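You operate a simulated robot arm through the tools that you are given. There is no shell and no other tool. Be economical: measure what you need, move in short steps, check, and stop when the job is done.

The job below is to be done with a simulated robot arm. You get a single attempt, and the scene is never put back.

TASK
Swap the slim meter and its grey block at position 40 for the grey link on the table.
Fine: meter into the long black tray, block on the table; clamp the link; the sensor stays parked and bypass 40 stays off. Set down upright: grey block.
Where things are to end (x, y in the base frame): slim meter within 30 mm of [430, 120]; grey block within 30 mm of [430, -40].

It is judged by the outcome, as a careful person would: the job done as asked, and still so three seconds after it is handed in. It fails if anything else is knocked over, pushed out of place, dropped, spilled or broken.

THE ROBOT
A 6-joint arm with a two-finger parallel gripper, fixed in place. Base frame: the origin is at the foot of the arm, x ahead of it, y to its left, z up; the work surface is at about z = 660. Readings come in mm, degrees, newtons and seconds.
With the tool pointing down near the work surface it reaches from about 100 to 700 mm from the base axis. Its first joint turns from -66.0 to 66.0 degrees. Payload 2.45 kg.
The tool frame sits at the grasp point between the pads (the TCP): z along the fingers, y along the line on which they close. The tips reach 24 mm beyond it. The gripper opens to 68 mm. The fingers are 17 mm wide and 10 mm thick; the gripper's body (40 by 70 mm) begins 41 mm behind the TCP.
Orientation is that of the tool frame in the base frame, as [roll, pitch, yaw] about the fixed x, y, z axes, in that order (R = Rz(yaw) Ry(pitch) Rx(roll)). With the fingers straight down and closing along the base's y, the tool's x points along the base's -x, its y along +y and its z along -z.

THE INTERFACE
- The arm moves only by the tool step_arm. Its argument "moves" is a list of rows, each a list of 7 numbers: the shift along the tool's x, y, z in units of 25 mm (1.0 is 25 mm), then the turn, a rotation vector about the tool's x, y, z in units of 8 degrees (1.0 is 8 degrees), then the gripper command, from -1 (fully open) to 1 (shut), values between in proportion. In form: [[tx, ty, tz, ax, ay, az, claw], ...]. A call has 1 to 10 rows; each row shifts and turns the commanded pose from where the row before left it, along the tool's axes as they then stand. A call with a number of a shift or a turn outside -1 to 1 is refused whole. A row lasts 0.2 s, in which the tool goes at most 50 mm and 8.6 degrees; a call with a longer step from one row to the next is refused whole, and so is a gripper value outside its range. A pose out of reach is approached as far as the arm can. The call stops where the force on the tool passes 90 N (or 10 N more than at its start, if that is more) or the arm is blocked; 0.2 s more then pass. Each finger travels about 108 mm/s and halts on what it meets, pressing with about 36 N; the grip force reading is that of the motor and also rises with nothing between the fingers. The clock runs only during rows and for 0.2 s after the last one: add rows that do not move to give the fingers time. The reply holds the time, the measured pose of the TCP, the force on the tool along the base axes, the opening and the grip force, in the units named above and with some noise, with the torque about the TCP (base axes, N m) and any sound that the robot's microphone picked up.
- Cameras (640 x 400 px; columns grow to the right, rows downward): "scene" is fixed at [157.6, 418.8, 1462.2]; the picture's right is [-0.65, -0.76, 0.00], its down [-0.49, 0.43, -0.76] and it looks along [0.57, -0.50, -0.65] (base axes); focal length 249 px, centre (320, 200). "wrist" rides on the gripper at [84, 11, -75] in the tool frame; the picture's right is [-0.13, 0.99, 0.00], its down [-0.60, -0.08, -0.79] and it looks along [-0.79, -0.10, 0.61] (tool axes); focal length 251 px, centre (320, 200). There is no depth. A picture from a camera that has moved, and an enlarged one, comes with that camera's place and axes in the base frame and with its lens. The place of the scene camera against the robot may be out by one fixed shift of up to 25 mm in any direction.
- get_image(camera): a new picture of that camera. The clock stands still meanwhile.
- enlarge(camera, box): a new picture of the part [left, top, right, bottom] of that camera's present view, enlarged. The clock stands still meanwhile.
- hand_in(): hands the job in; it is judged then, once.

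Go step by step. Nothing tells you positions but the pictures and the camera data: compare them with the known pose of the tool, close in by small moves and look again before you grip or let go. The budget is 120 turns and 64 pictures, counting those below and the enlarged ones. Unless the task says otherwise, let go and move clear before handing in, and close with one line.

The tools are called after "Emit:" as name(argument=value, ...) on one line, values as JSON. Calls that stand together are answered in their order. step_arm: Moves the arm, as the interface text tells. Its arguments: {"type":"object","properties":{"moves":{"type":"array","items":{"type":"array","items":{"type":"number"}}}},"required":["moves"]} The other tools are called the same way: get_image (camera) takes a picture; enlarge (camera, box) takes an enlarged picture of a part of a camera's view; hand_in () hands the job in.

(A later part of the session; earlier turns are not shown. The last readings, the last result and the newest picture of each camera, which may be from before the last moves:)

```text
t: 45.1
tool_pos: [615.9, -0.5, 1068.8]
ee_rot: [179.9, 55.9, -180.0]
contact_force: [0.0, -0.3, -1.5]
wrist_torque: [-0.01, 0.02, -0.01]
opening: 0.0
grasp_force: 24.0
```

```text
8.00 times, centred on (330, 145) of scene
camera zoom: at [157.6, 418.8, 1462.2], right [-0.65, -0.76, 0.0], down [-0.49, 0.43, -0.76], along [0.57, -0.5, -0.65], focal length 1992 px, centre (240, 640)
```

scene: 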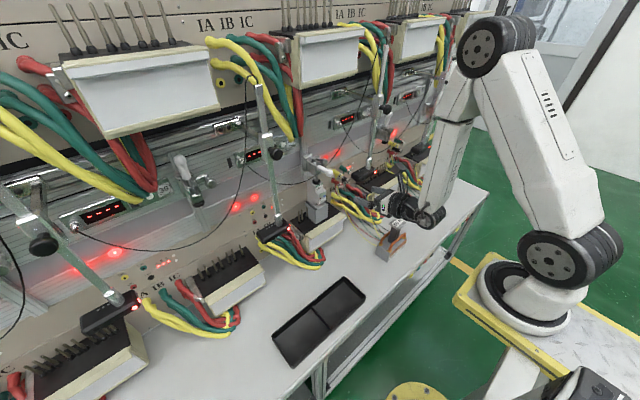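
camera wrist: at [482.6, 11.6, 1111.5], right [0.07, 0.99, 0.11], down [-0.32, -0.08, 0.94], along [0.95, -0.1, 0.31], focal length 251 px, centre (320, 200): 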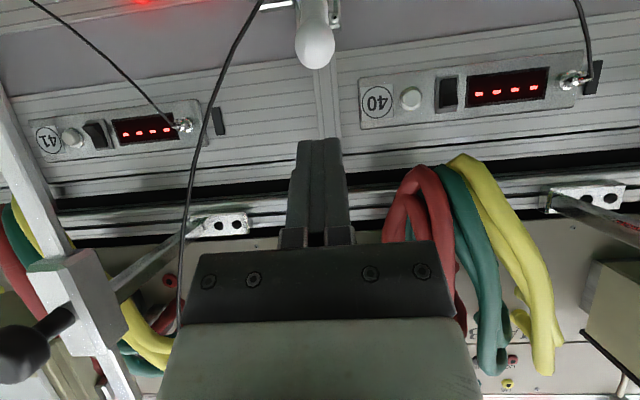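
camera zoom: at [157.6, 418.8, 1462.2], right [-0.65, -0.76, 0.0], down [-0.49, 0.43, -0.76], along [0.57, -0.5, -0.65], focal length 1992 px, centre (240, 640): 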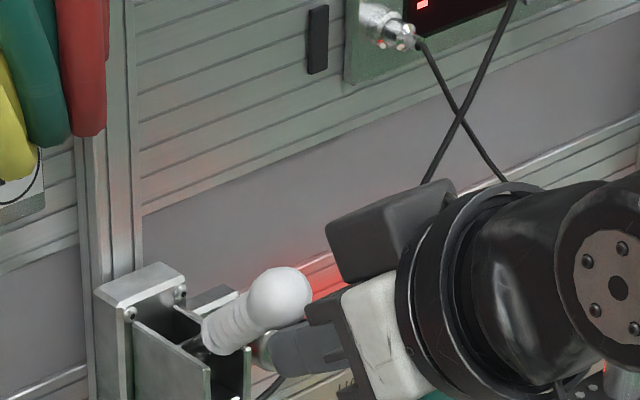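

Emit:
step_arm(moves=[[-0.372, 0, 0.087, 0, 0, 0, 1], [-0.378, 0, 0.131, 0, 0, 0, 1], [-0.367, 0, 0.187, 0, 0, 0, 1], [-0.356, 0, 0.242, 0, 0, 0, 1]])

Emit:
enlarge(camera="scene", box=[290, 130, 370, 180])

```text
t: 46.1
tool_pos: [651.1, -0.4, 1089.8]
ee_rot: [179.9, 56.0, 179.9]
contact_force: [0.4, 0.8, -0.4]
wrist_torque: [-0.01, 0.02, -0.01]
opening: 0.0
grasp_force: 23.5
```

```text
8.00 times, centred on (330, 155) of scene
camera zoom: at [157.6, 418.8, 1462.2], right [-0.65, -0.76, 0.0], down [-0.49, 0.43, -0.76], along [0.57, -0.5, -0.65], focal length 1992 px, centre (240, 560)
```

zoom: 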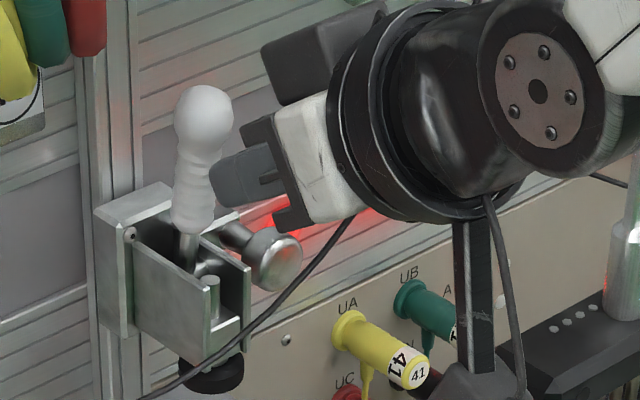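

The clamp snapped fully open. Retract and descend in front of the meter, gripper open.

Emit:
step_arm(moves=[[0.615, 0, -0.91, 0, 0, 0, 1], [0.615, 0, -0.91, 0, 0, 0, 1], [0.615, 0, -0.91, 0, 0, 0, 1], [0.615, 0, -0.91, 0, 0, 0, 1], [1, 0, 0.67, 0, 0, 0, 0], [1, 0, 0.67, 0, 0, 0, 0], [1, 0, 0.67, 0, 0, 0, -0.8], [1, 0, 0.67, 0, 0, 0, -0.8], [1, 0, 0.67, 0, 0, 0, -0.8], [0, 0, 0, 0, 0, 0, -0.8]])

Emit:
get_image(camera="wrist")

```text
t: 48.3
tool_pos: [539.3, 0.5, 937.2]
ee_rot: [179.9, 56.0, 179.9]
contact_force: [-0.7, 0.3, 0.5]
wrist_torque: [0.01, 0.02, -0.02]
opening: 61.3
grasp_force: 0.0
```

```text
24 pictures are left
camera wrist: at [430.8, 12.0, 910.7], right [0.07, 0.99, 0.11], down [-0.32, -0.08, 0.94], along [0.94, -0.1, 0.31], focal length 251 px, centre (320, 200)
```

wrist: 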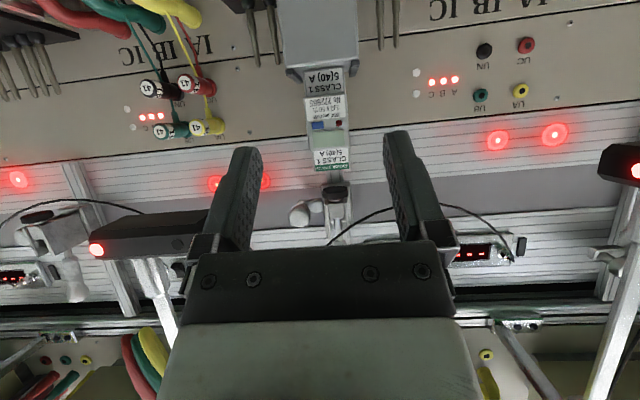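

Meter spans z≈873–958, y≈2, front x≈660. Advance toward grasp at about (672, 1.5, 905), pausing before the end.

Emit:
step_arm(moves=[[-0.318, 0.01, 0.855, 0, 0, 0, -0.8], [-0.318, 0.01, 0.855, 0, 0, 0, -0.8], [-0.318, 0.01, 0.855, 0, 0, 0, -0.8], [-0.318, 0.01, 0.855, 0, 0, 0, -0.8], [0, 0, 0, 0, 0, 0, -0.8]])

Emit:
get_image(camera="wrist")

Emit:
enlarge(camera="scene", box=[270, 150, 370, 230])

```text
t: 49.5
tool_pos: [629.7, 0.5, 918.0]
ee_rot: [-180.0, 55.8, -179.9]
contact_force: [-0.4, -0.5, 0.7]
wrist_torque: [0.01, 0.01, -0.01]
opening: 61.3
grasp_force: 0.1
```

```text
23 pictures are left
camera wrist: at [521.0, 12.7, 890.4], right [0.07, 0.99, 0.11], down [-0.32, -0.08, 0.94], along [0.94, -0.1, 0.31], focal length 251 px, centre (320, 200)
```

wrist: 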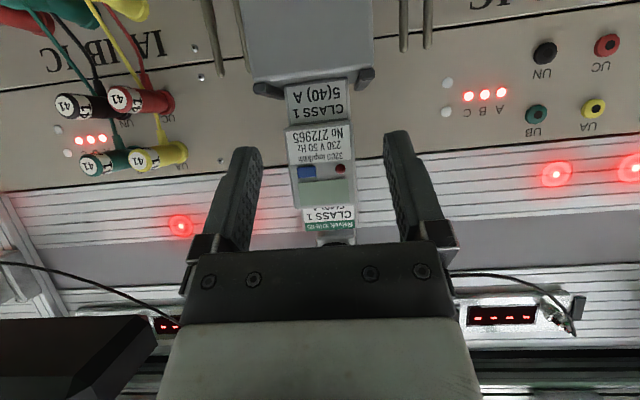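

```text
5.00 times, centred on (320, 190) of scene
camera zoom: at [157.6, 418.8, 1462.2], right [-0.65, -0.76, 0.0], down [-0.49, 0.43, -0.76], along [0.57, -0.5, -0.65], focal length 1245 px, centre (320, 250)
```

zoom: 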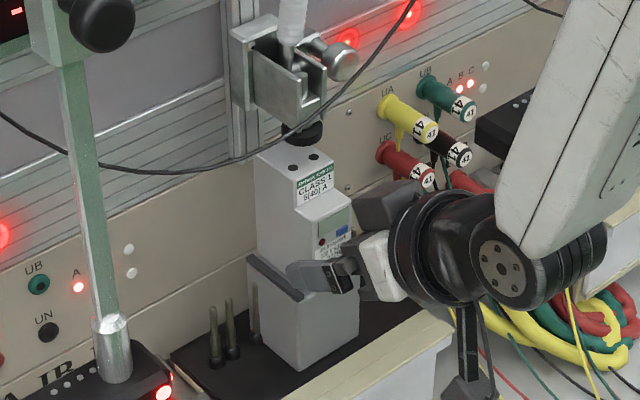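

Alignment is fine. Advance the last ~38 mm, staying above the block's rails, then grip.

Emit:
step_arm(moves=[[-0.33, 0.02, 0.7, 0, 0, 0, -0.8], [-0.32, 0.02, 0.69, 0, 0, 0, -0.8], [0, 0, 0, 0, 0, 0, -0.8], [0, 0, 0, 0, 0, 0, 1], [0, 0, 0, 0, 0, 0, 1], [0, 0, 0, 0, 0, 0, 1]])

```text
t: 50.9
tool_pos: [666.9, 3.2, 911.7]
ee_rot: [-179.9, 55.8, -180.0]
contact_force: [-0.5, 0.8, 0.2]
wrist_torque: [-0.04, 0.04, 0.02]
opening: 35.8
grasp_force: 35.5
```

Gripped (35.8 mm). Lift gently 14 mm.

Emit:
step_arm(moves=[[-0.17, 0, -0.11, 0, 0, 0, 1], [-0.17, 0, -0.11, 0, 0, 0, 1], [-0.14, 0, -0.09, 0, 0, 0, 1]])

Emit:
enlarge(camera="scene", box=[270, 150, 370, 230])

```text
t: 51.7
tool_pos: [667.6, 1.5, 924.8]
ee_rot: [-180.0, 55.9, -180.0]
contact_force: [0.2, -0.4, -1.5]
wrist_torque: [0.02, 0.04, -0.01]
opening: 36.1
grasp_force: 35.9
```

```text
5.00 times, centred on (320, 190) of scene
camera zoom: at [157.7, 418.8, 1462.2], right [-0.65, -0.76, 0.0], down [-0.49, 0.43, -0.76], along [0.57, -0.5, -0.65], focal length 1245 px, centre (320, 250)
```

zoom: 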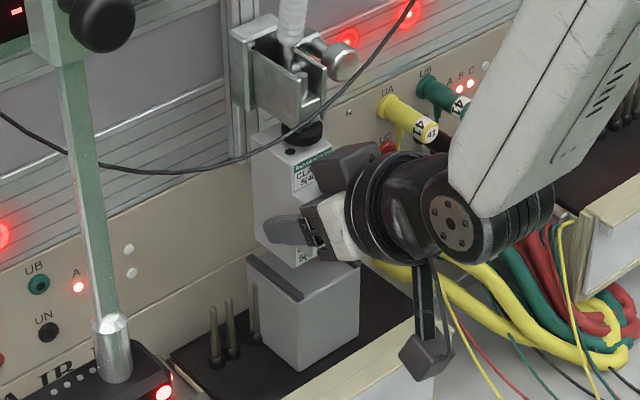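

Meter is free of the block. Pull it straight out toward the robot.

Emit:
step_arm(moves=[[0.28, 0, -0.41, 0, 0, 0, 1], [0.28, 0, -0.41, 0, 0, 0, 1], [0.56, 0, -0.83, 0, 0, 0, 1], [0.56, 0, -0.83, 0, 0, 0, 1], [0.56, 0, -0.83, 0, 0, 0, 1], [0.56, 0, -0.83, 0, 0, 0, 1], [0, 0, 0, 0, 0, 0, 1]])

Emit:
get_image(camera="scene")

Emit:
get_image(camera="wrist")

```text
t: 53.3
tool_pos: [540.3, -0.3, 926.5]
ee_rot: [-180.0, 56.0, 179.9]
contact_force: [-0.3, -0.2, -1.0]
wrist_torque: [0.0, 0.04, -0.01]
opening: 35.8
grasp_force: 36.9
```

```text
20 pictures are left
```

scene: 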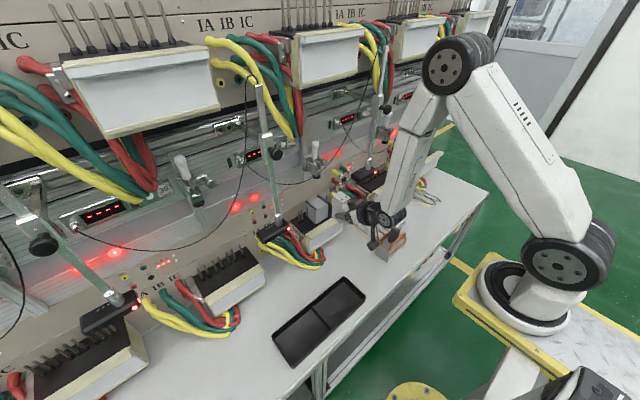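

```text
19 pictures are left
camera wrist: at [431.5, 12.4, 898.3], right [0.07, 0.99, 0.11], down [-0.32, -0.08, 0.94], along [0.94, -0.1, 0.31], focal length 251 px, centre (320, 200)
```

wrist: 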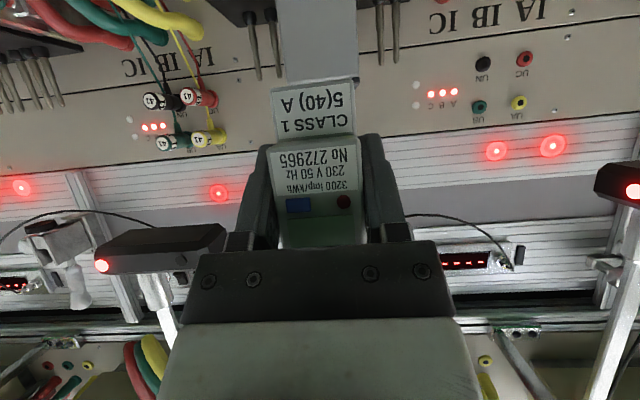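

Meter is out and held. Carry it toward the tray at (430, 120), reducing tilt to ~46° so the wrist camera clears the table edge.

Emit:
step_arm(moves=[[0.945, 0.95, -0.33, 0, 0, 0, 1], [0.945, 0.95, -0.33, 0, 0, 0, 1], [0.945, 0.95, -0.33, 0, 0, 0, 1], [0.945, 0.95, -0.33, 0, 0, 0, 1], [0.945, 0.95, -0.33, 0, 0, 0, 1], [0, 0, 0, 0, 0, 0, 1], [0, 0, 0, 0, 0.6, 0, 1], [0, 0, 0, 0, 0.6, 0, 1], [0, 0, 0, 0, 0, 0, 1]])

Emit:
enlarge(camera="scene", box=[240, 210, 440, 380])

```text
t: 55.3
tool_pos: [439.5, 119.9, 849.7]
ee_rot: [-179.8, 46.3, -180.0]
contact_force: [0.3, 0.6, -1.6]
wrist_torque: [0.01, 0.02, 0.01]
opening: 35.7
grasp_force: 35.5
```

```text
2.35 times, centred on (340, 295) of scene
camera zoom: at [157.6, 418.8, 1462.2], right [-0.65, -0.76, 0.0], down [-0.49, 0.43, -0.76], along [0.57, -0.5, -0.65], focal length 586 px, centre (273, -24)
```

zoom: 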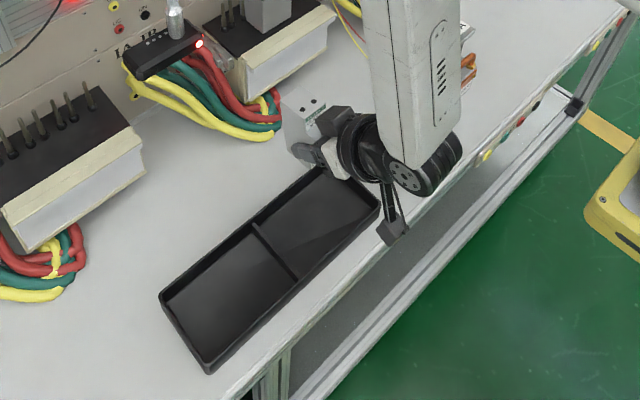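

Tray compartment is centred around (438, 115). Lower the meter over (430, 120).

Emit:
step_arm(moves=[[0.82, -0.01, 0.532, 0, 0, 0, 1], [0.82, -0.01, 0.532, 0, 0, 0, 1], [0.82, -0.01, 0.532, 0, 0, 0, 1], [0.82, -0.01, 0.532, 0, 0, 0, 1], [0.82, -0.01, 0.532, 0, 0, 0, 1], [0, 0, 0, 0, 0, 0, 1]])

Emit:
step_arm(moves=[[0.17, 0, 0.17, 0, 0, 0, 1], [0.17, 0, 0.17, 0, 0, 0, 1]])

Emit:
get_image(camera="wrist")

```text
t: 56.7
tool_pos: [419.3, 121.5, 730.9]
ee_rot: [-180.0, 46.4, 179.9]
contact_force: [0.4, 0.1, -1.3]
wrist_torque: [-0.01, 0.03, 0.01]
opening: 35.9
grasp_force: 35.5
```

```text
t: 57.3
tool_pos: [419.0, 119.4, 718.1]
ee_rot: [-180.0, 46.3, 179.9]
contact_force: [-0.3, -0.1, -0.7]
wrist_torque: [0.03, 0.01, -0.02]
opening: 36.1
grasp_force: 36.1
```

```text
17 pictures are left
camera wrist: at [307.9, 132.1, 710.9], right [0.09, 0.99, 0.09], down [-0.16, -0.08, 0.98], along [0.98, -0.1, 0.15], focal length 251 px, centre (320, 200)
```

wrist: 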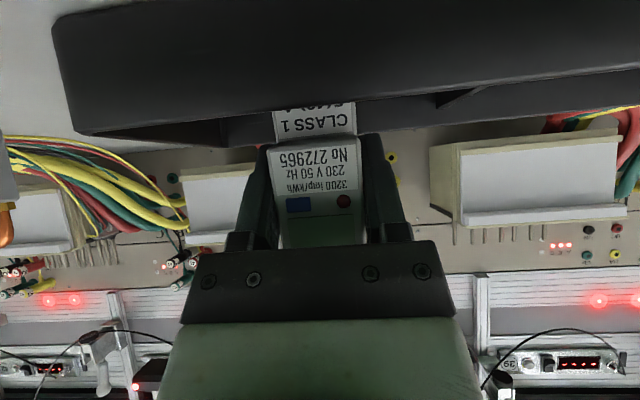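

Inside the tray walls, clear of the divider. Creep down until contact.

Emit:
step_arm(moves=[[0.11, 0, 0.11, 0, 0, 0, 1], [0.11, 0, 0.11, 0, 0, 0, 1], [0.11, 0, 0.11, 0, 0, 0, 1]])

```text
t: 58.1
tool_pos: [421.1, 119.1, 707.5]
ee_rot: [179.9, 46.5, 179.9]
contact_force: [-4.2, 0.1, 22.9]
wrist_torque: [-0.03, -0.79, 0.03]
opening: 35.6
grasp_force: 35.9
```

Contact. Rotate the meter 5° nearer upright while lowering slightly, then release.

Emit:
step_arm(moves=[[0, 0, 0, 0, -0.3, 0, 1], [0.05, 0, 0.04, 0, -0.3, 0, 1], [0.02, 0, 0.02, 0, 0, 0, 1]])

```text
t: 58.9
tool_pos: [419.2, 119.6, 703.9]
ee_rot: [-179.9, 51.2, 180.0]
contact_force: [-6.4, 1.1, 17.4]
wrist_torque: [0.1, -0.56, 0.03]
opening: 35.9
grasp_force: 35.9
```

Emit:
step_arm(moves=[[0, 0, 0, 0, 0, 0, -0.1], [0, 0, 0, 0, 0, 0, -0.2], [0, 0, 0, 0, 0, 0, -0.35], [0, 0, 0, 0, 0, 0, -0.5], [0, 0, 0, 0, 0, 0, -0.5]])

Emit:
get_image(camera="wrist")

```text
t: 60.1
tool_pos: [419.2, 119.8, 704.3]
ee_rot: [179.9, 51.1, 180.0]
contact_force: [0.2, -0.6, -0.3]
wrist_torque: [0.0, 0.02, 0.01]
opening: 51.0
grasp_force: 0.0
```

```text
16 pictures are left
camera wrist: at [308.7, 131.6, 686.9], right [0.08, 0.99, 0.1], down [-0.24, -0.08, 0.97], along [0.97, -0.1, 0.23], focal length 251 px, centre (320, 200)
```

wrist: 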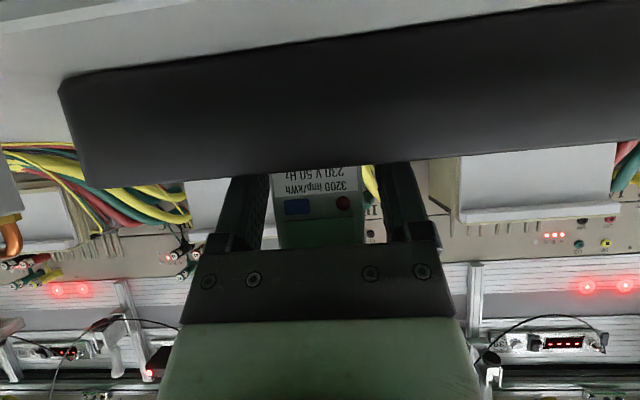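

Meter stands in the tray. Back out and rise, then go back to the station for the block.

Emit:
step_arm(moves=[[0, 0, -0.6, 0, 0, 0, -0.6], [0, 0, -1, 0, 0, 0, -0.8], [-0.5, 0, -1, 0, 0, 0, -1], [-0.78, 0, -0.63, 0, 0, 0, -1], [-0.78, 0, -0.63, 0, 0, 0, -1], [-0.78, 0, -0.63, 0, 0, 0, -1], [-0.78, 0, -0.63, 0, 0, 0, -1], [0, 0, 0, 0, 0, 0, -1]])

Emit:
enlarge(camera="scene", box=[240, 210, 440, 380])

```text
t: 61.9
tool_pos: [375.7, 119.3, 855.6]
ee_rot: [-179.8, 51.1, -180.0]
contact_force: [0.2, -0.2, 0.7]
wrist_torque: [0.0, 0.02, 0.01]
opening: 67.9
grasp_force: 0.1
```

```text
2.35 times, centred on (340, 295) of scene
camera zoom: at [157.6, 418.8, 1462.2], right [-0.65, -0.76, 0.0], down [-0.49, 0.43, -0.76], along [0.57, -0.5, -0.65], focal length 586 px, centre (273, -24)
```

zoom: 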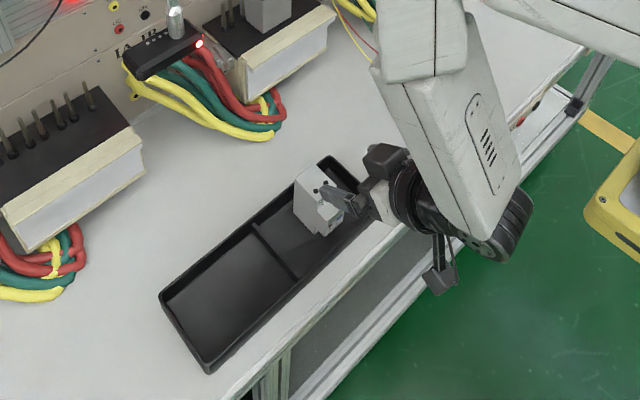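

Meter is upright in the tray. Now move in front of the block with ~46° tilt, gripper fully open.

Emit:
step_arm(moves=[[0, 0, 0, 0, 0.6, 0, -1], [-0.77, -0.53, 0.645, 0, 0, 0, -1], [-0.77, -0.53, 0.645, 0, 0, 0, -1], [-0.77, -0.53, 0.645, 0, 0, 0, -1], [-0.77, -0.53, 0.645, 0, 0, 0, -1], [-0.77, -0.53, 0.645, 0, 0, 0, -1], [-0.77, -0.53, 0.645, 0, 0, 0, -1], [-0.77, -0.53, 0.645, 0, 0, 0, -1], [-0.77, -0.53, 0.645, 0, 0, 0, -1], [-0.77, -0.53, 0.645, 0, 0, 0, -1]])

Emit:
get_image(camera="wrist")

```text
t: 64.1
tool_pos: [599.4, 1.9, 879.5]
ee_rot: [180.0, 46.3, -180.0]
contact_force: [0.6, 0.3, 0.1]
wrist_torque: [-0.02, 0.03, 0.0]
opening: 67.7
grasp_force: 0.1
```

```text
14 pictures are left
camera wrist: at [488.1, 13.3, 872.2], right [0.09, 0.99, 0.09], down [-0.16, -0.08, 0.98], along [0.98, -0.1, 0.15], focal length 251 px, centre (320, 200)
```

wrist: 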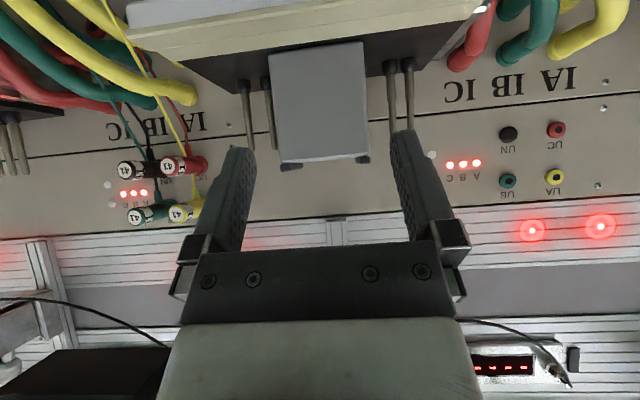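

Block front face at x≈657, z 802–871, y≈3, about 60 mm wide. Advance carefully with fingers straddling it.

Emit:
step_arm(moves=[[-0.128, 0.01, 0.615, 0, 0, 0, -1], [-0.128, 0.01, 0.615, 0, 0, 0, -1], [0, 0, 0, 0, 0, 0, -1]])

Emit:
get_image(camera="wrist")

```text
t: 64.9
tool_pos: [626.8, 0.1, 864.0]
ee_rot: [180.0, 46.3, 179.8]
contact_force: [-1.2, 0.2, 1.1]
wrist_torque: [0.01, 0.0, -0.02]
opening: 68.1
grasp_force: 0.1
```

```text
13 pictures are left
camera wrist: at [514.7, 12.7, 855.4], right [0.09, 0.99, 0.09], down [-0.16, -0.08, 0.98], along [0.98, -0.1, 0.15], focal length 251 px, centre (320, 200)
```

wrist: 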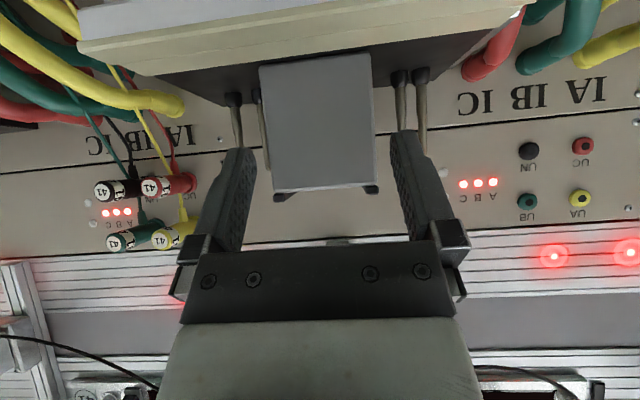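

Centred well. Continue and grip.

Emit:
step_arm(moves=[[-0.107, 0.02, 0.616, 0, 0, 0, -1], [-0.107, 0.02, 0.616, 0, 0, 0, -1], [-0.107, 0.02, 0.616, 0, 0, 0, -1], [0, 0, 0, 0, 0, 0, -1], [0, 0, 0, 0, 0, 0, 1], [0, 0, 0, 0, 0, 0, 1]])

```text
t: 66.3
tool_pos: [665.8, 2.1, 837.7]
ee_rot: [-180.0, 46.3, -180.0]
contact_force: [0.0, 0.8, 0.0]
wrist_torque: [0.02, -0.01, 0.01]
opening: 59.7
grasp_force: 35.9
```

Block gripped (59.7 mm). Lift straight up off the pins.

Emit:
step_arm(moves=[[-0.29, 0, -0.276, 0, 0, 0, 1], [-0.29, 0, -0.276, 0, 0, 0, 1], [-0.29, 0, -0.276, 0, 0, 0, 1], [-0.29, 0, -0.276, 0, 0, 0, 1], [-0.29, 0, -0.276, 0, 0, 0, 1], [-0.29, 0, -0.276, 0, 0, 0, 1]])

Emit:
enlarge(camera="scene", box=[270, 150, 370, 230])

```text
t: 67.7
tool_pos: [664.3, 2.4, 896.6]
ee_rot: [-179.9, 46.2, 179.9]
contact_force: [-0.1, -0.3, -1.0]
wrist_torque: [0.02, 0.02, 0.0]
opening: 59.7
grasp_force: 36.1
```

```text
5.00 times, centred on (320, 190) of scene
camera zoom: at [157.7, 418.8, 1462.2], right [-0.65, -0.76, 0.0], down [-0.49, 0.43, -0.76], along [0.57, -0.5, -0.65], focal length 1245 px, centre (320, 250)
```

zoom: 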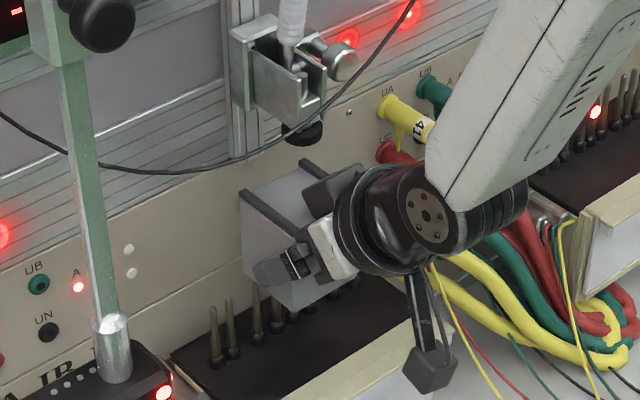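

Nearly clear of the pins; raise 14 mm more, then pull out toward the robot.

Emit:
step_arm(moves=[[-0.21, 0, -0.19, 0, 0, 0, 1], [-0.21, 0, -0.19, 0, 0, 0, 1], [0.35, 0, -0.36, 0, 0, 0, 1], [0.69, 0, -0.724, 0, 0, 0, 1], [0.69, 0, -0.724, 0, 0, 0, 1], [0.69, 0, -0.724, 0, 0, 0, 1], [0.69, 0, -0.724, 0, 0, 0, 1], [0.69, 0, -0.724, 0, 0, 0, 1], [0, 0, 0, 0, 0, 0, 1]])

Emit:
get_image(camera="wrist")

```text
t: 69.7
tool_pos: [528.8, 1.8, 911.5]
ee_rot: [179.9, 46.4, 179.9]
contact_force: [-0.1, 0.6, -0.9]
wrist_torque: [-0.03, 0.03, -0.01]
opening: 60.0
grasp_force: 36.1
```

```text
11 pictures are left
camera wrist: at [417.0, 14.7, 903.8], right [0.09, 0.99, 0.09], down [-0.16, -0.08, 0.98], along [0.98, -0.1, 0.15], focal length 251 px, centre (320, 200)
```

wrist: 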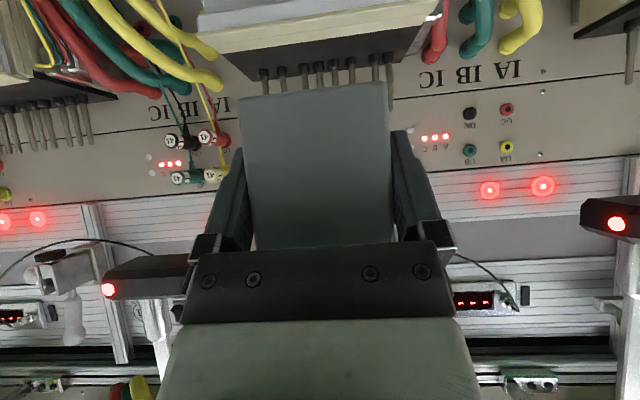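

Block is out. Carry it down to above (430, -40).

Emit:
step_arm(moves=[[0.92, -0.186, 0.195, 0, 0, 0, 1], [0.92, -0.186, 0.195, 0, 0, 0, 1], [0.92, -0.186, 0.195, 0, 0, 0, 1], [0.92, -0.186, 0.195, 0, 0, 0, 1], [0.92, -0.186, 0.195, 0, 0, 0, 1], [0.92, -0.186, 0.195, 0, 0, 0, 1], [0.92, -0.186, 0.195, 0, 0, 0, 1], [0.92, -0.186, 0.195, 0, 0, 0, 1], [0.92, -0.186, 0.195, 0, 0, 0, 1], [0, 0, 0, 0, 0, 0, 1]])

Emit:
step_arm(moves=[[0.29, 0, 0.276, 0, 0, 0, 1], [0.29, 0, 0.276, 0, 0, 0, 1], [0.06, 0, 0.055, 0, 0, 0, 1], [0, 0, 0, 0, 0, 0, 1]])

```text
t: 71.9
tool_pos: [417.3, -41.2, 731.3]
ee_rot: [180.0, 46.4, 180.0]
contact_force: [-0.5, 0.4, -1.4]
wrist_torque: [0.01, 0.0, -0.02]
opening: 59.6
grasp_force: 36.3
```

```text
t: 72.9
tool_pos: [416.6, -39.6, 710.4]
ee_rot: [180.0, 46.4, 179.9]
contact_force: [0.7, 0.2, -1.1]
wrist_torque: [0.03, 0.07, -0.01]
opening: 59.5
grasp_force: 35.8
```

Creep down to contact.

Emit:
step_arm(moves=[[0.087, 0, 0.083, 0, 0, 0, 1], [0.087, 0, 0.083, 0, 0, 0, 1], [0.087, 0, 0.083, 0, 0, 0, 1], [0.087, 0, 0.083, 0, 0, 0, 1]])

```text
t: 73.9
tool_pos: [417.8, -40.4, 697.0]
ee_rot: [179.9, 46.4, 179.9]
contact_force: [-0.3, 0.4, -1.1]
wrist_torque: [-0.02, 0.03, 0.02]
opening: 59.5
grasp_force: 36.0
```

Emit:
step_arm(moves=[[0.058, 0, 0.055, 0, 0, 0, 1], [0.058, 0, 0.055, 0, 0, 0, 1], [0.058, 0, 0.055, 0, 0, 0, 1]])

```text
t: 74.7
tool_pos: [420.3, -39.2, 692.1]
ee_rot: [-180.0, 46.6, -179.9]
contact_force: [-0.9, 3.7, 30.7]
wrist_torque: [0.22, -0.21, 0.23]
opening: 59.8
grasp_force: 36.2
```

Contact on the table. Relax 1 mm, release, and back out.

Emit:
step_arm(moves=[[-0.035, 0, -0.033, 0, 0, 0, 1], [0, 0, 0, 0, 0, 0, -0.85], [0, 0, 0, 0, 0, 0, -1], [0, 0, 0, 0, 0, 0, -1], [0, 0, -0.5, 0, 0, 0, -1], [0, 0, -1, 0, 0, 0, -1], [0, 0, -1, 0, 0, 0, -1], [-0.724, 0, -0.69, 0, 0, 0, -1], [-0.724, 0, -0.69, 0, 0, 0, -1], [0, 0, 0, 0, 0, 0, -1]])

Emit:
enlarge(camera="scene", box=[270, 190, 430, 310])

```text
t: 76.9
tool_pos: [373.2, -40.7, 786.2]
ee_rot: [-179.9, 46.2, -180.0]
contact_force: [-0.3, 0.7, -1.0]
wrist_torque: [0.0, 0.01, 0.01]
opening: 68.3
grasp_force: 0.0
```

```text
3.33 times, centred on (350, 250) of scene
camera zoom: at [157.6, 418.8, 1462.2], right [-0.65, -0.76, 0.0], down [-0.49, 0.43, -0.76], along [0.57, -0.5, -0.65], focal length 830 px, centre (220, 33)
```

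zoom: 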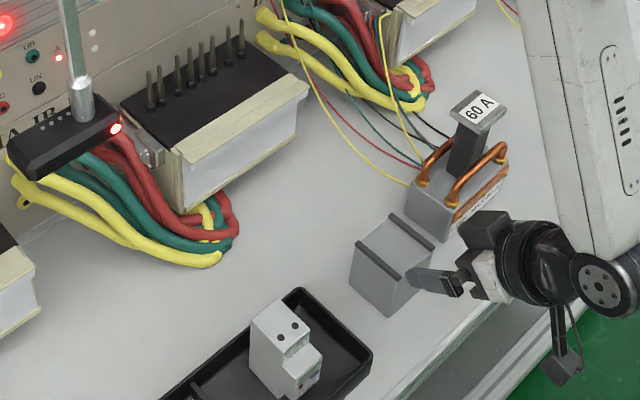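

Block stands upright near (430, -40). Now raise, move right and yaw about -10° to face the link's handle.

Emit:
step_arm(moves=[[-0.6, 0, -0.57, 0, 0, 0, -1], [-0.6, -0.5, -0.57, 0, 0, 0, -1], [-0.5, -1, -0.48, 0, 0, 0, -1], [0, -1, 0, 0, 0, 0, -1], [0, -1, 0, 0, 0, 0, -1], [0, -1, 0, 0, 0, 0, -1], [0, -0.54, 0, 0.4525, 0, 0.431, -1], [0, 0, 0, 0.4525, 0, 0.431, -1], [0, 0, 0, 0, 0, 0, -1]])

Emit:
get_image(camera="wrist")

```text
t: 78.9
tool_pos: [372.4, -166.3, 844.6]
ee_rot: [180.0, 46.3, 169.9]
contact_force: [-0.3, -0.8, 0.4]
wrist_torque: [-0.05, 0.01, -0.02]
opening: 67.9
grasp_force: 0.0
```

```text
9 pictures are left
camera wrist: at [264.8, -134.9, 836.7], right [0.26, 0.96, 0.09], down [-0.17, -0.05, 0.98], along [0.95, -0.27, 0.15], focal length 251 px, centre (320, 200)
```

wrist: 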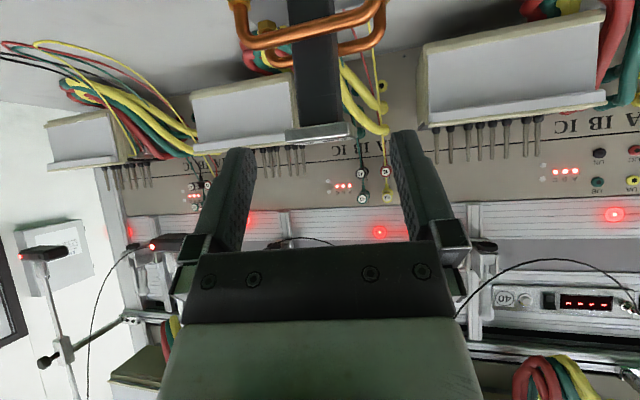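

Link's stem is ~31 mm wide, centred on the tool line, free between z≈757 and 810. Increase tilt to 60°, descend to z≈772, and approach partway.

Emit:
step_arm(moves=[[0, 0, 0, 0, -0.86, 0, -1], [0, 0, 0, 0, -0.86, 0, -1], [0.84, 0, 0.484, 0, 0, 0, -1], [0.84, 0, 0.484, 0, 0, 0, -1], [0.84, 0, 0.484, 0, 0, 0, -1], [-0.385, 0, 0.667, 0, 0, 0, -1], [0, 0, 0, 0, 0, 0, -1]])

Emit:
get_image(camera="wrist")

```text
t: 80.5
tool_pos: [391.8, -169.1, 771.8]
ee_rot: [-180.0, 60.1, 169.9]
contact_force: [-0.5, 0.0, 0.1]
wrist_torque: [-0.01, 0.0, 0.0]
opening: 68.1
grasp_force: 0.1
```

```text
8 pictures are left
camera wrist: at [288.5, -138.3, 737.6], right [0.24, 0.97, 0.11], down [-0.39, -0.01, 0.92], along [0.89, -0.26, 0.38], focal length 251 px, centre (320, 200)
```

wrist: 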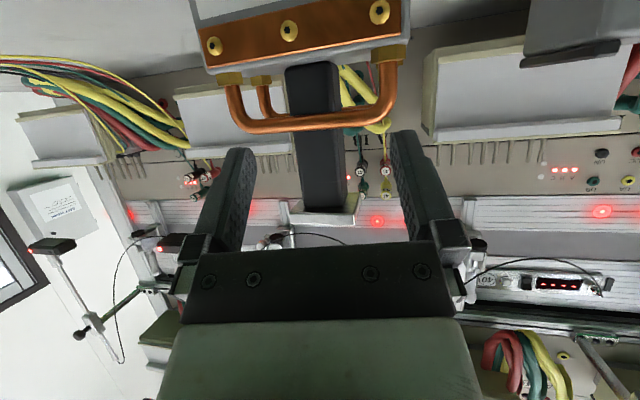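

Clear view: stem centred, fingers above the copper loops and below the plate. Advance and grip.

Emit:
step_arm(moves=[[-0.38, 0, 0.658, 0, 0, 0, -1], [-0.38, 0, 0.658, 0, 0, 0, -1], [-0.38, 0, 0.658, 0, 0, 0, -1], [0, 0, 0, 0, 0, 0, -1], [0, 0, 0, 0, 0, 0, 1], [0, 0, 0, 0, 0, 0, 1], [0, 0, 0, 0, 0, 0, 1]])

```text
t: 82.1
tool_pos: [447.5, -178.4, 773.3]
ee_rot: [-179.9, 60.1, 170.0]
contact_force: [0.1, -0.5, 0.6]
wrist_torque: [-0.03, -0.01, 0.01]
opening: 0.1
grasp_force: 23.4
```

The fingers closed on nothing — the stem must be farther. Look.

Emit:
get_image(camera="wrist")

```text
7 pictures are left
camera wrist: at [345.3, -148.3, 738.3], right [0.24, 0.97, 0.11], down [-0.39, -0.01, 0.92], along [0.89, -0.26, 0.38], focal length 251 px, centre (320, 200)
```

wrist: 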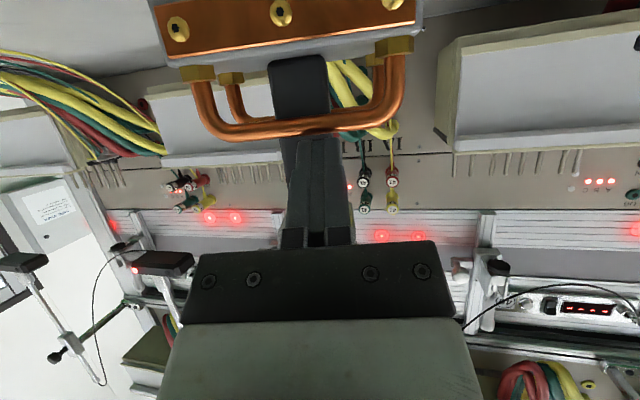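

The link seems to have slid ~30 mm away while staying upright. One scene zoom to see the geometry.

Emit:
enlarge(camera="scene", box=[330, 190, 430, 270])

```text
5.00 times, centred on (380, 230) of scene
camera zoom: at [157.6, 418.8, 1462.2], right [-0.65, -0.76, 0.0], down [-0.49, 0.43, -0.76], along [0.57, -0.5, -0.65], focal length 1245 px, centre (20, 50)
```

zoom: 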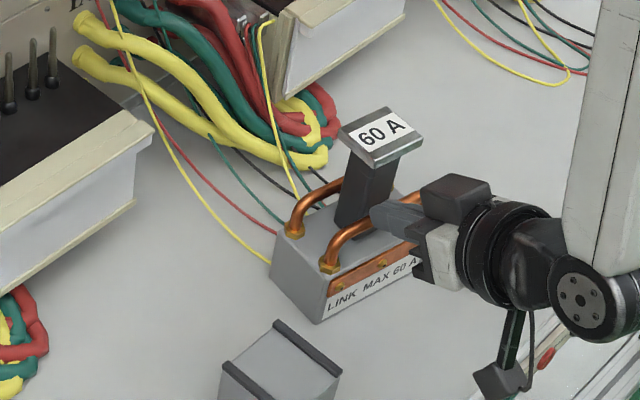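

The tip's lower corner caught the front copper loop and pushed the link back ~34 mm (still upright). I'll retract, use a flatter tilt (70°) slightly higher, shift 8 mm right, and try again.

Emit:
step_arm(moves=[[0.3, 0, -0.52, 0, 0, 0, 1], [0.3, 0, -0.52, 0, 0, 0, 1], [0, 0, 0, 0, -0.62, 0, -1], [0, 0, 0, 0, -0.62, 0, -1], [-0.3, -0.32, -0.11, 0, 0, 0, -1], [0, 0, 0, 0, 0, 0, -1]])

Emit:
get_image(camera="wrist")

```text
t: 83.5
tool_pos: [417.8, -180.9, 779.7]
ee_rot: [-179.9, 69.9, 170.0]
contact_force: [-0.1, 0.4, 0.3]
wrist_torque: [0.03, -0.02, -0.04]
opening: 68.0
grasp_force: 0.1
```

```text
5 pictures are left
camera wrist: at [321.8, -151.9, 727.8], right [0.22, 0.97, 0.12], down [-0.54, 0.02, 0.84], along [0.81, -0.25, 0.53], focal length 251 px, centre (320, 200)
```

wrist: 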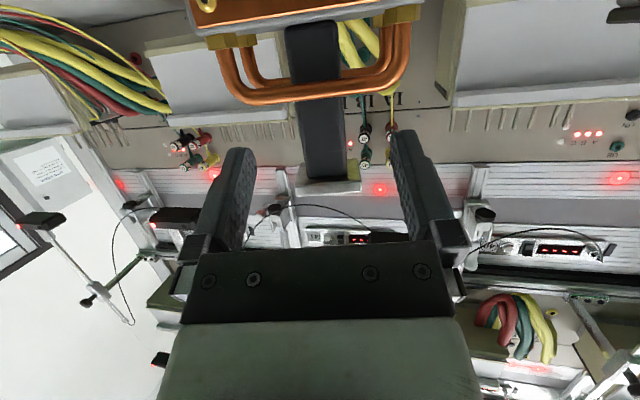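

Aligned: stem centred, loop top at 757, tip lower corner at ~764. Advance 65 mm and grip.

Emit:
step_arm(moves=[[-0.222, 0, 0.611, 0, 0, 0, -1], [-0.222, 0, 0.611, 0, 0, 0, -1], [-0.222, 0, 0.611, 0, 0, 0, -1], [-0.222, 0, 0.611, 0, 0, 0, -1], [0, 0, 0, 0, 0, 0, -1], [0, 0, 0, 0, 0, 0, 1], [0, 0, 0, 0, 0, 0, 1], [0, 0, 0, 0, 0, 0, 1]])

```text
t: 85.3
tool_pos: [481.8, -194.0, 779.4]
ee_rot: [-179.9, 70.0, 170.0]
contact_force: [0.4, -0.4, -0.3]
wrist_torque: [0.07, -0.02, 0.0]
opening: 29.4
grasp_force: 35.7
```

Link stem gripped (29 mm). Lift it straight up.

Emit:
step_arm(moves=[[-0.2, 0, -0.073, 0, 0, 0, 1], [-0.6, 0, -0.218, 0, 0, 0, 1], [-0.846, 0, -0.308, 0, 0, 0, 1], [-0.846, 0, -0.308, 0, 0, 0, 1], [-0.846, 0, -0.308, 0, 0, 0, 1], [-0.846, 0, -0.308, 0, 0, 0, 1], [-0.846, 0, -0.308, 0, 0, 0, 1], [-0.846, 0, -0.308, 0, 0, 0, 1], [0, 0, 0, 0, 0, 0, 1]])

```text
t: 87.3
tool_pos: [480.7, -192.8, 935.4]
ee_rot: [-180.0, 70.0, 170.0]
contact_force: [0.7, -0.7, -3.8]
wrist_torque: [0.01, -0.01, 0.0]
opening: 29.7
grasp_force: 35.6
```

Link is lifted and steady (3.8 N). Move left to the station and straighten yaw to 0.

Emit:
step_arm(moves=[[0, 0.9, 0, 0, 0, 0, 1], [0, 0.9, 0, 0, 0, 0, 1], [0, 0.9, 0, 0, 0, 0, 1], [0, 0.9, 0, 0, 0, 0, 1], [0, 0.9, 0, 0, 0, 0, 1], [0, 0.9, 0, 0, 0, 0, 1], [0, 0.9, 0, 0, 0, 0, 1], [0, 0.9, 0, -0.588, 0, -0.214, 1], [0, 0, 0, -0.588, 0, -0.214, 1], [0, 0, 0, 0, 0, 0, 1]])

```text
t: 89.5
tool_pos: [511.8, -15.3, 935.0]
ee_rot: [-179.9, 69.9, -179.9]
contact_force: [-0.7, -0.4, -3.7]
wrist_torque: [0.03, 0.02, -0.02]
opening: 30.1
grasp_force: 35.8
```

Emit:
step_arm(moves=[[-0.33, 0.356, 0.9, 0, 0, 0, 1], [-0.33, 0.356, 0.9, 0, 0, 0, 1], [0, 0, 0, 0, 0, 0, 1]])

Emit:
enlarge(camera="scene", box=[270, 150, 390, 250])

```text
t: 90.3
tool_pos: [560.9, 0.1, 935.8]
ee_rot: [-180.0, 70.0, 179.9]
contact_force: [0.7, 0.6, -3.2]
wrist_torque: [0.0, 0.02, 0.01]
opening: 29.7
grasp_force: 36.5
```

```text
4.00 times, centred on (330, 200) of scene
camera zoom: at [157.7, 418.8, 1462.2], right [-0.65, -0.76, 0.0], down [-0.49, 0.43, -0.76], along [0.57, -0.5, -0.65], focal length 996 px, centre (280, 200)
```

zoom: 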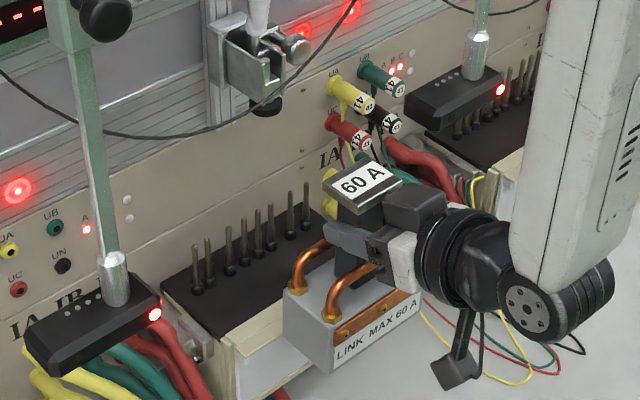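

The link spans the pins properly. Since the open plunger leaves only ~20 mm over the link, it must slide in from the front; I'll lower to just above the base and advance to just short of the pins.

Emit:
step_arm(moves=[[0.226, 0.1, 0.082, 0, 0, 0, 1], [-0.308, 0, 0.846, 0, 0, 0, 1], [-0.308, 0, 0.846, 0, 0, 0, 1], [-0.308, 0, 0.846, 0, 0, 0, 1], [-0.27, 0, 0.74, 0, 0, 0, 1], [0, 0, 0, 0, 0, 0, 1]])

```text
t: 91.7
tool_pos: [647.8, 3.9, 928.2]
ee_rot: [-179.9, 70.1, -180.0]
contact_force: [0.7, -0.6, -3.3]
wrist_torque: [-0.03, 0.0, -0.01]
opening: 29.7
grasp_force: 36.0
```

Now creep forward in 4 mm steps watching the force.

Emit:
step_arm(moves=[[-0.055, 0, 0.15, 0, 0, 0, 1], [-0.055, 0, 0.15, 0, 0, 0, 1], [-0.055, 0, 0.15, 0, 0, 0, 1]])

```text
t: 92.5
tool_pos: [659.1, 6.2, 928.6]
ee_rot: [-179.8, 70.0, -180.0]
contact_force: [-0.3, -0.2, -4.5]
wrist_torque: [-0.01, 0.05, 0.0]
opening: 29.6
grasp_force: 35.7
```

Emit:
step_arm(moves=[[-0.055, 0, 0.15, 0, 0, 0, 1], [-0.055, 0, 0.15, 0, 0, 0, 1]])

```text
t: 93.1
tool_pos: [668.2, 4.7, 930.7]
ee_rot: [-179.9, 69.9, -180.0]
contact_force: [-0.4, 1.1, -4.0]
wrist_torque: [0.02, 0.05, 0.01]
opening: 29.8
grasp_force: 35.5
```

No contact. Two more small steps, then check alignment under the plunger.

Emit:
step_arm(moves=[[-0.05, 0, 0.13, 0, 0, 0, 1], [-0.04, 0, 0.12, 0, 0, 0, 1], [0, 0, 0, 0, 0, 0, 1]])

Emit:
enlarge(camera="scene", box=[270, 140, 370, 230])

```text
t: 93.9
tool_pos: [674.3, 4.8, 929.7]
ee_rot: [-179.9, 70.0, 180.0]
contact_force: [0.2, 0.1, -3.2]
wrist_torque: [-0.01, 0.02, 0.03]
opening: 29.6
grasp_force: 36.9
```

```text
4.44 times, centred on (320, 185) of scene
camera zoom: at [157.7, 418.8, 1462.2], right [-0.65, -0.76, 0.0], down [-0.49, 0.43, -0.76], along [0.57, -0.5, -0.65], focal length 1107 px, centre (320, 267)
```

zoom: 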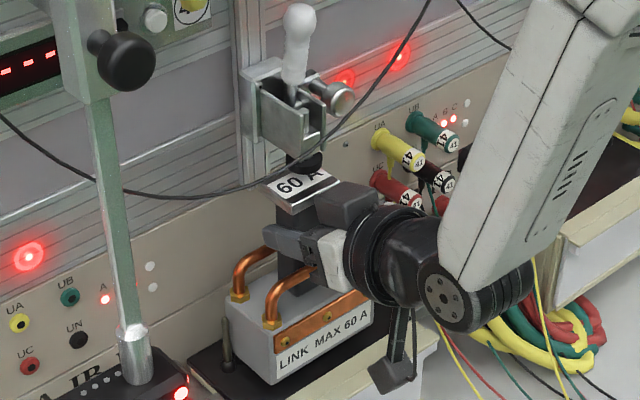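

Plate is under the plunger, and the link lines up with the pins. Lower in 2 mm steps to contact.

Emit:
step_arm(moves=[[0.075, 0, 0.027, 0, 0, 0, 1], [0.075, 0, 0.027, 0, 0, 0, 1], [0, 0, 0, 0, 0, 0, 1]])

Emit:
step_arm(moves=[[0.056, 0, 0.02, 0, 0, 0, 1], [0, 0, 0, 0, 0, 0, 1]])

```text
t: 94.7
tool_pos: [674.1, 4.5, 925.0]
ee_rot: [-179.9, 70.0, 180.0]
contact_force: [0.2, 1.0, -3.7]
wrist_torque: [0.02, 0.03, -0.01]
opening: 29.8
grasp_force: 36.2
```

```text
t: 95.3
tool_pos: [672.9, 5.3, 923.6]
ee_rot: [-179.9, 70.0, -180.0]
contact_force: [0.8, -0.1, -3.4]
wrist_torque: [-0.03, 0.06, 0.02]
opening: 29.9
grasp_force: 35.8
```

Emit:
step_arm(moves=[[0.056, 0, 0.02, 0, 0, 0, 1], [0.056, 0, 0.02, 0, 0, 0, 1], [0, 0, 0, 0, 0, 0, 1]])

```text
t: 96.1
tool_pos: [674.0, 4.7, 921.6]
ee_rot: [-180.0, 70.0, -179.9]
contact_force: [0.6, 0.2, -3.8]
wrist_torque: [0.01, 0.03, -0.03]
opening: 29.8
grasp_force: 36.3
```

Emit:
step_arm(moves=[[0.056, 0, 0.02, 0, 0, 0, 1], [0.056, 0, 0.02, 0, 0, 0, 1], [0, 0, 0, 0, 0, 0, 1]])

```text
t: 96.9
tool_pos: [675.7, 4.2, 919.4]
ee_rot: [-179.9, 70.3, 180.0]
contact_force: [-4.8, 0.4, 13.5]
wrist_torque: [0.1, 0.92, 0.02]
opening: 29.7
grasp_force: 35.8
```

Seated (contact at z≈919.5). Release and withdraw horizontally.

Emit:
step_arm(moves=[[-0.02, 0, 0, 0, 0, 0, 1], [0, 0, 0, 0, 0, 0, 0], [0, 0, 0, 0, 0, 0, -0.5], [0, 0, 0, 0, 0, 0, -0.9], [-0.08, 0, 0.2, 0, 0, 0, -0.9], [0.1, 0, -0.3, 0, 0, 0, -0.9], [0.2, 0, -0.55, 0, 0, 0, -0.9]])

```text
t: 98.5
tool_pos: [657.2, 4.9, 919.4]
ee_rot: [-179.9, 70.0, -180.0]
contact_force: [0.0, -0.1, 0.1]
wrist_torque: [0.0, -0.02, 0.0]
opening: 64.7
grasp_force: 0.0
```

Retreat fully, then go up in front of the clamp handle and look at the ball.

Emit:
step_arm(moves=[[0.328, 0, -0.902, 0, 0, 0, -0.9], [0.328, 0, -0.902, 0, 0, 0, -0.9], [0.328, 0, -0.902, 0, 0, 0, -0.9], [0.328, 0, -0.902, 0, 0, 0, -0.3], [-0.94, 0, -0.342, 0, 0.6, 0, -0.3], [-0.8, 0, -0.5, 0, 0.6, 0, -0.3], [-0.8, 0, -0.56, 0, 0.55, 0, -0.3], [-0.829, 0, -0.559, 0, 0, 0, -0.3], [-0.829, 0, -0.559, 0, 0, 0, -0.3], [0, 0, 0, 0, 0, 0, -0.3]])

```text
t: 100.7
tool_pos: [555.7, 5.4, 1041.4]
ee_rot: [-179.9, 55.9, 179.9]
contact_force: [-0.7, 0.1, 0.0]
wrist_torque: [-0.02, 0.01, 0.0]
opening: 44.1
grasp_force: 0.1
```

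Emit:
step_arm(moves=[[-0.9, -0.03, 0.1, 0, 0, 0, -0.3], [-0.9, -0.03, 0.1, 0, 0, 0, -0.3], [-0.9, -0.03, 0.1, 0, 0, 0, -0.3], [-0.9, -0.03, 0.1, 0, 0, 0, -0.3], [0, 0, 0, 0, 0, 0, -0.3]])

Emit:
get_image(camera="wrist")

```text
t: 101.9
tool_pos: [614.8, 3.8, 1112.8]
ee_rot: [180.0, 56.0, -180.0]
contact_force: [-0.1, -0.9, 0.6]
wrist_torque: [-0.01, 0.0, -0.02]
opening: 44.3
grasp_force: 0.1
```

```text
2 pictures are left
camera wrist: at [505.8, 14.7, 1085.4], right [0.07, 0.99, 0.11], down [-0.32, -0.08, 0.94], along [0.94, -0.1, 0.31], focal length 251 px, centre (320, 200)
```

wrist: 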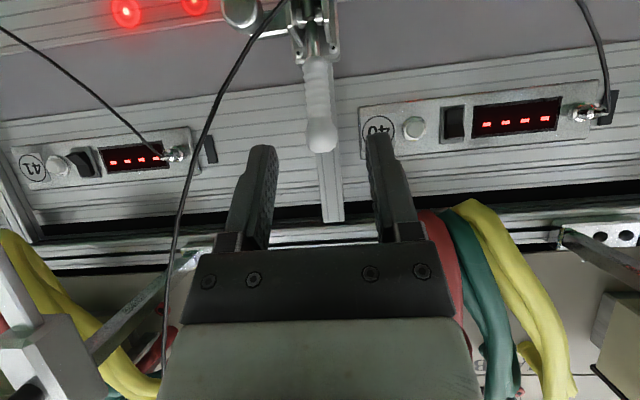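

Ball at about (690, 2, 1098). Advance and grip it.

Emit:
step_arm(moves=[[-0.274, -0.02, 0.672, 0, 0, 0, -0.3], [-0.274, -0.02, 0.672, 0, 0, 0, -0.3], [-0.274, -0.02, 0.672, 0, 0, 0, -0.3], [-0.274, -0.02, 0.672, 0, 0, 0, -0.3], [0, 0, 0, 0, 0, 0, -0.3], [0, 0, 0, 0, 0, 0, 1], [0, 0, 0, 0, 0, 0, 1]])

```text
t: 103.5
tool_pos: [685.4, -1.3, 1097.4]
ee_rot: [-179.9, 56.0, 180.0]
contact_force: [1.9, 1.1, -0.9]
wrist_torque: [0.0, -0.1, 0.03]
opening: 21.1
grasp_force: 37.8
```

Ball gripped. Pull it along the arc (centre ≈ (715, 1005), R≈97), first third.

Emit:
step_arm(moves=[[0.436, 0, -0.318, 0, 0, 0, 1], [0.475, 0, -0.254, 0, 0, 0, 1], [0.506, 0, -0.185, 0, 0, 0, 1]])

```text
t: 104.3
tool_pos: [651.6, 0.4, 1079.3]
ee_rot: [-179.9, 56.4, 179.9]
contact_force: [1.9, -0.1, 18.2]
wrist_torque: [-0.03, -1.0, -0.02]
opening: 21.5
grasp_force: 38.2
```

Emit:
step_arm(moves=[[0.528, 0, -0.112, 0, 0, 0, 1], [0.543, 0, -0.039, 0, 0, 0, 1]])

```text
t: 104.9
tool_pos: [629.4, 0.4, 1052.5]
ee_rot: [-180.0, 55.5, -180.0]
contact_force: [0.1, 0.8, 0.7]
wrist_torque: [0.02, -0.03, -0.01]
opening: 0.0
grasp_force: 23.3
```

The ball slipped out again; check the handle's state with a scene zoom.

Emit:
enlarge(camera="scene", box=[270, 130, 370, 210])

```text
5.00 times, centred on (320, 170) of scene
camera zoom: at [157.6, 418.8, 1462.2], right [-0.65, -0.76, 0.0], down [-0.49, 0.43, -0.76], along [0.57, -0.5, -0.65], focal length 1245 px, centre (320, 350)
```

zoom: 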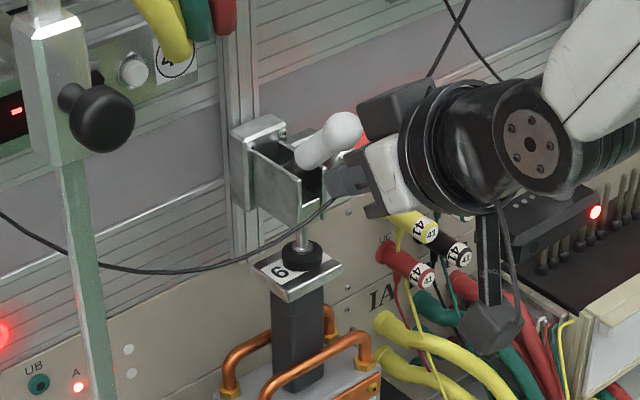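

The plunger is already down on the link's plate, handle at ~45°. I'll go over the ball and press it down from above with closed fingers.

Emit:
step_arm(moves=[[0, 0, -0.9, 0, 0, 0, 1], [0, 0, -0.9, 0, 0, 0, 1], [-0.83, 0, -0.56, 0, 0, 0, 1], [-0.83, 0, -0.56, 0, 0, 0, 1], [0, 0, 0, 0, 0, 0, 1], [-0.186, 0, 0.775, 0, 0, 0, 1], [-0.186, 0, 0.775, 0, 0, 0, 1], [-0.186, 0, 0.775, 0, 0, 0, 1], [0, 0, 0, 0, 0, 0, 1]])

```text
t: 106.9
tool_pos: [649.1, 1.1, 1111.9]
ee_rot: [-179.9, 56.0, -180.0]
contact_force: [-0.1, -0.9, -0.2]
wrist_torque: [0.02, -0.01, 0.0]
opening: 0.1
grasp_force: 23.6
```

Emit:
step_arm(moves=[[0.477, 0, -0.064, 0, 0, 0, 1], [0.488, 0, -0.01, 0, 0, 0, 1], [0.5, 0, 0.047, 0, 0, 0, 1]])

```text
t: 107.7
tool_pos: [628.9, 0.7, 1083.1]
ee_rot: [-180.0, 56.3, 179.8]
contact_force: [1.8, -2.3, 8.2]
wrist_torque: [-0.03, -0.11, -0.01]
opening: 0.0
grasp_force: 23.5
```

Emit:
step_arm(moves=[[0.45, 0, 0.11, 0, 0, 0, 1], [0.43, 0, 0.146, 0, 0, 0, 1], [0.38, 0, 0.15, 0, 0, 0, 1]])

```text
t: 108.5
tool_pos: [621.7, 0.9, 1054.9]
ee_rot: [-179.9, 57.1, 179.9]
contact_force: [-9.5, 0.4, 38.9]
wrist_torque: [-0.01, -0.38, -0.03]
opening: 0.3
grasp_force: 23.5
```

Emit:
step_arm(moves=[[0.2, 0, 0.09, 0, 0, 0, 1], [0.2, 0, 0.1, 0, 0, 0, 1]])

```text
t: 109.1
tool_pos: [624.8, 0.8, 1054.3]
ee_rot: [-179.9, 58.7, -179.9]
contact_force: [-21.4, 3.8, 73.7]
wrist_torque: [0.08, -0.74, 0.13]
opening: 0.1
grasp_force: 23.7
```

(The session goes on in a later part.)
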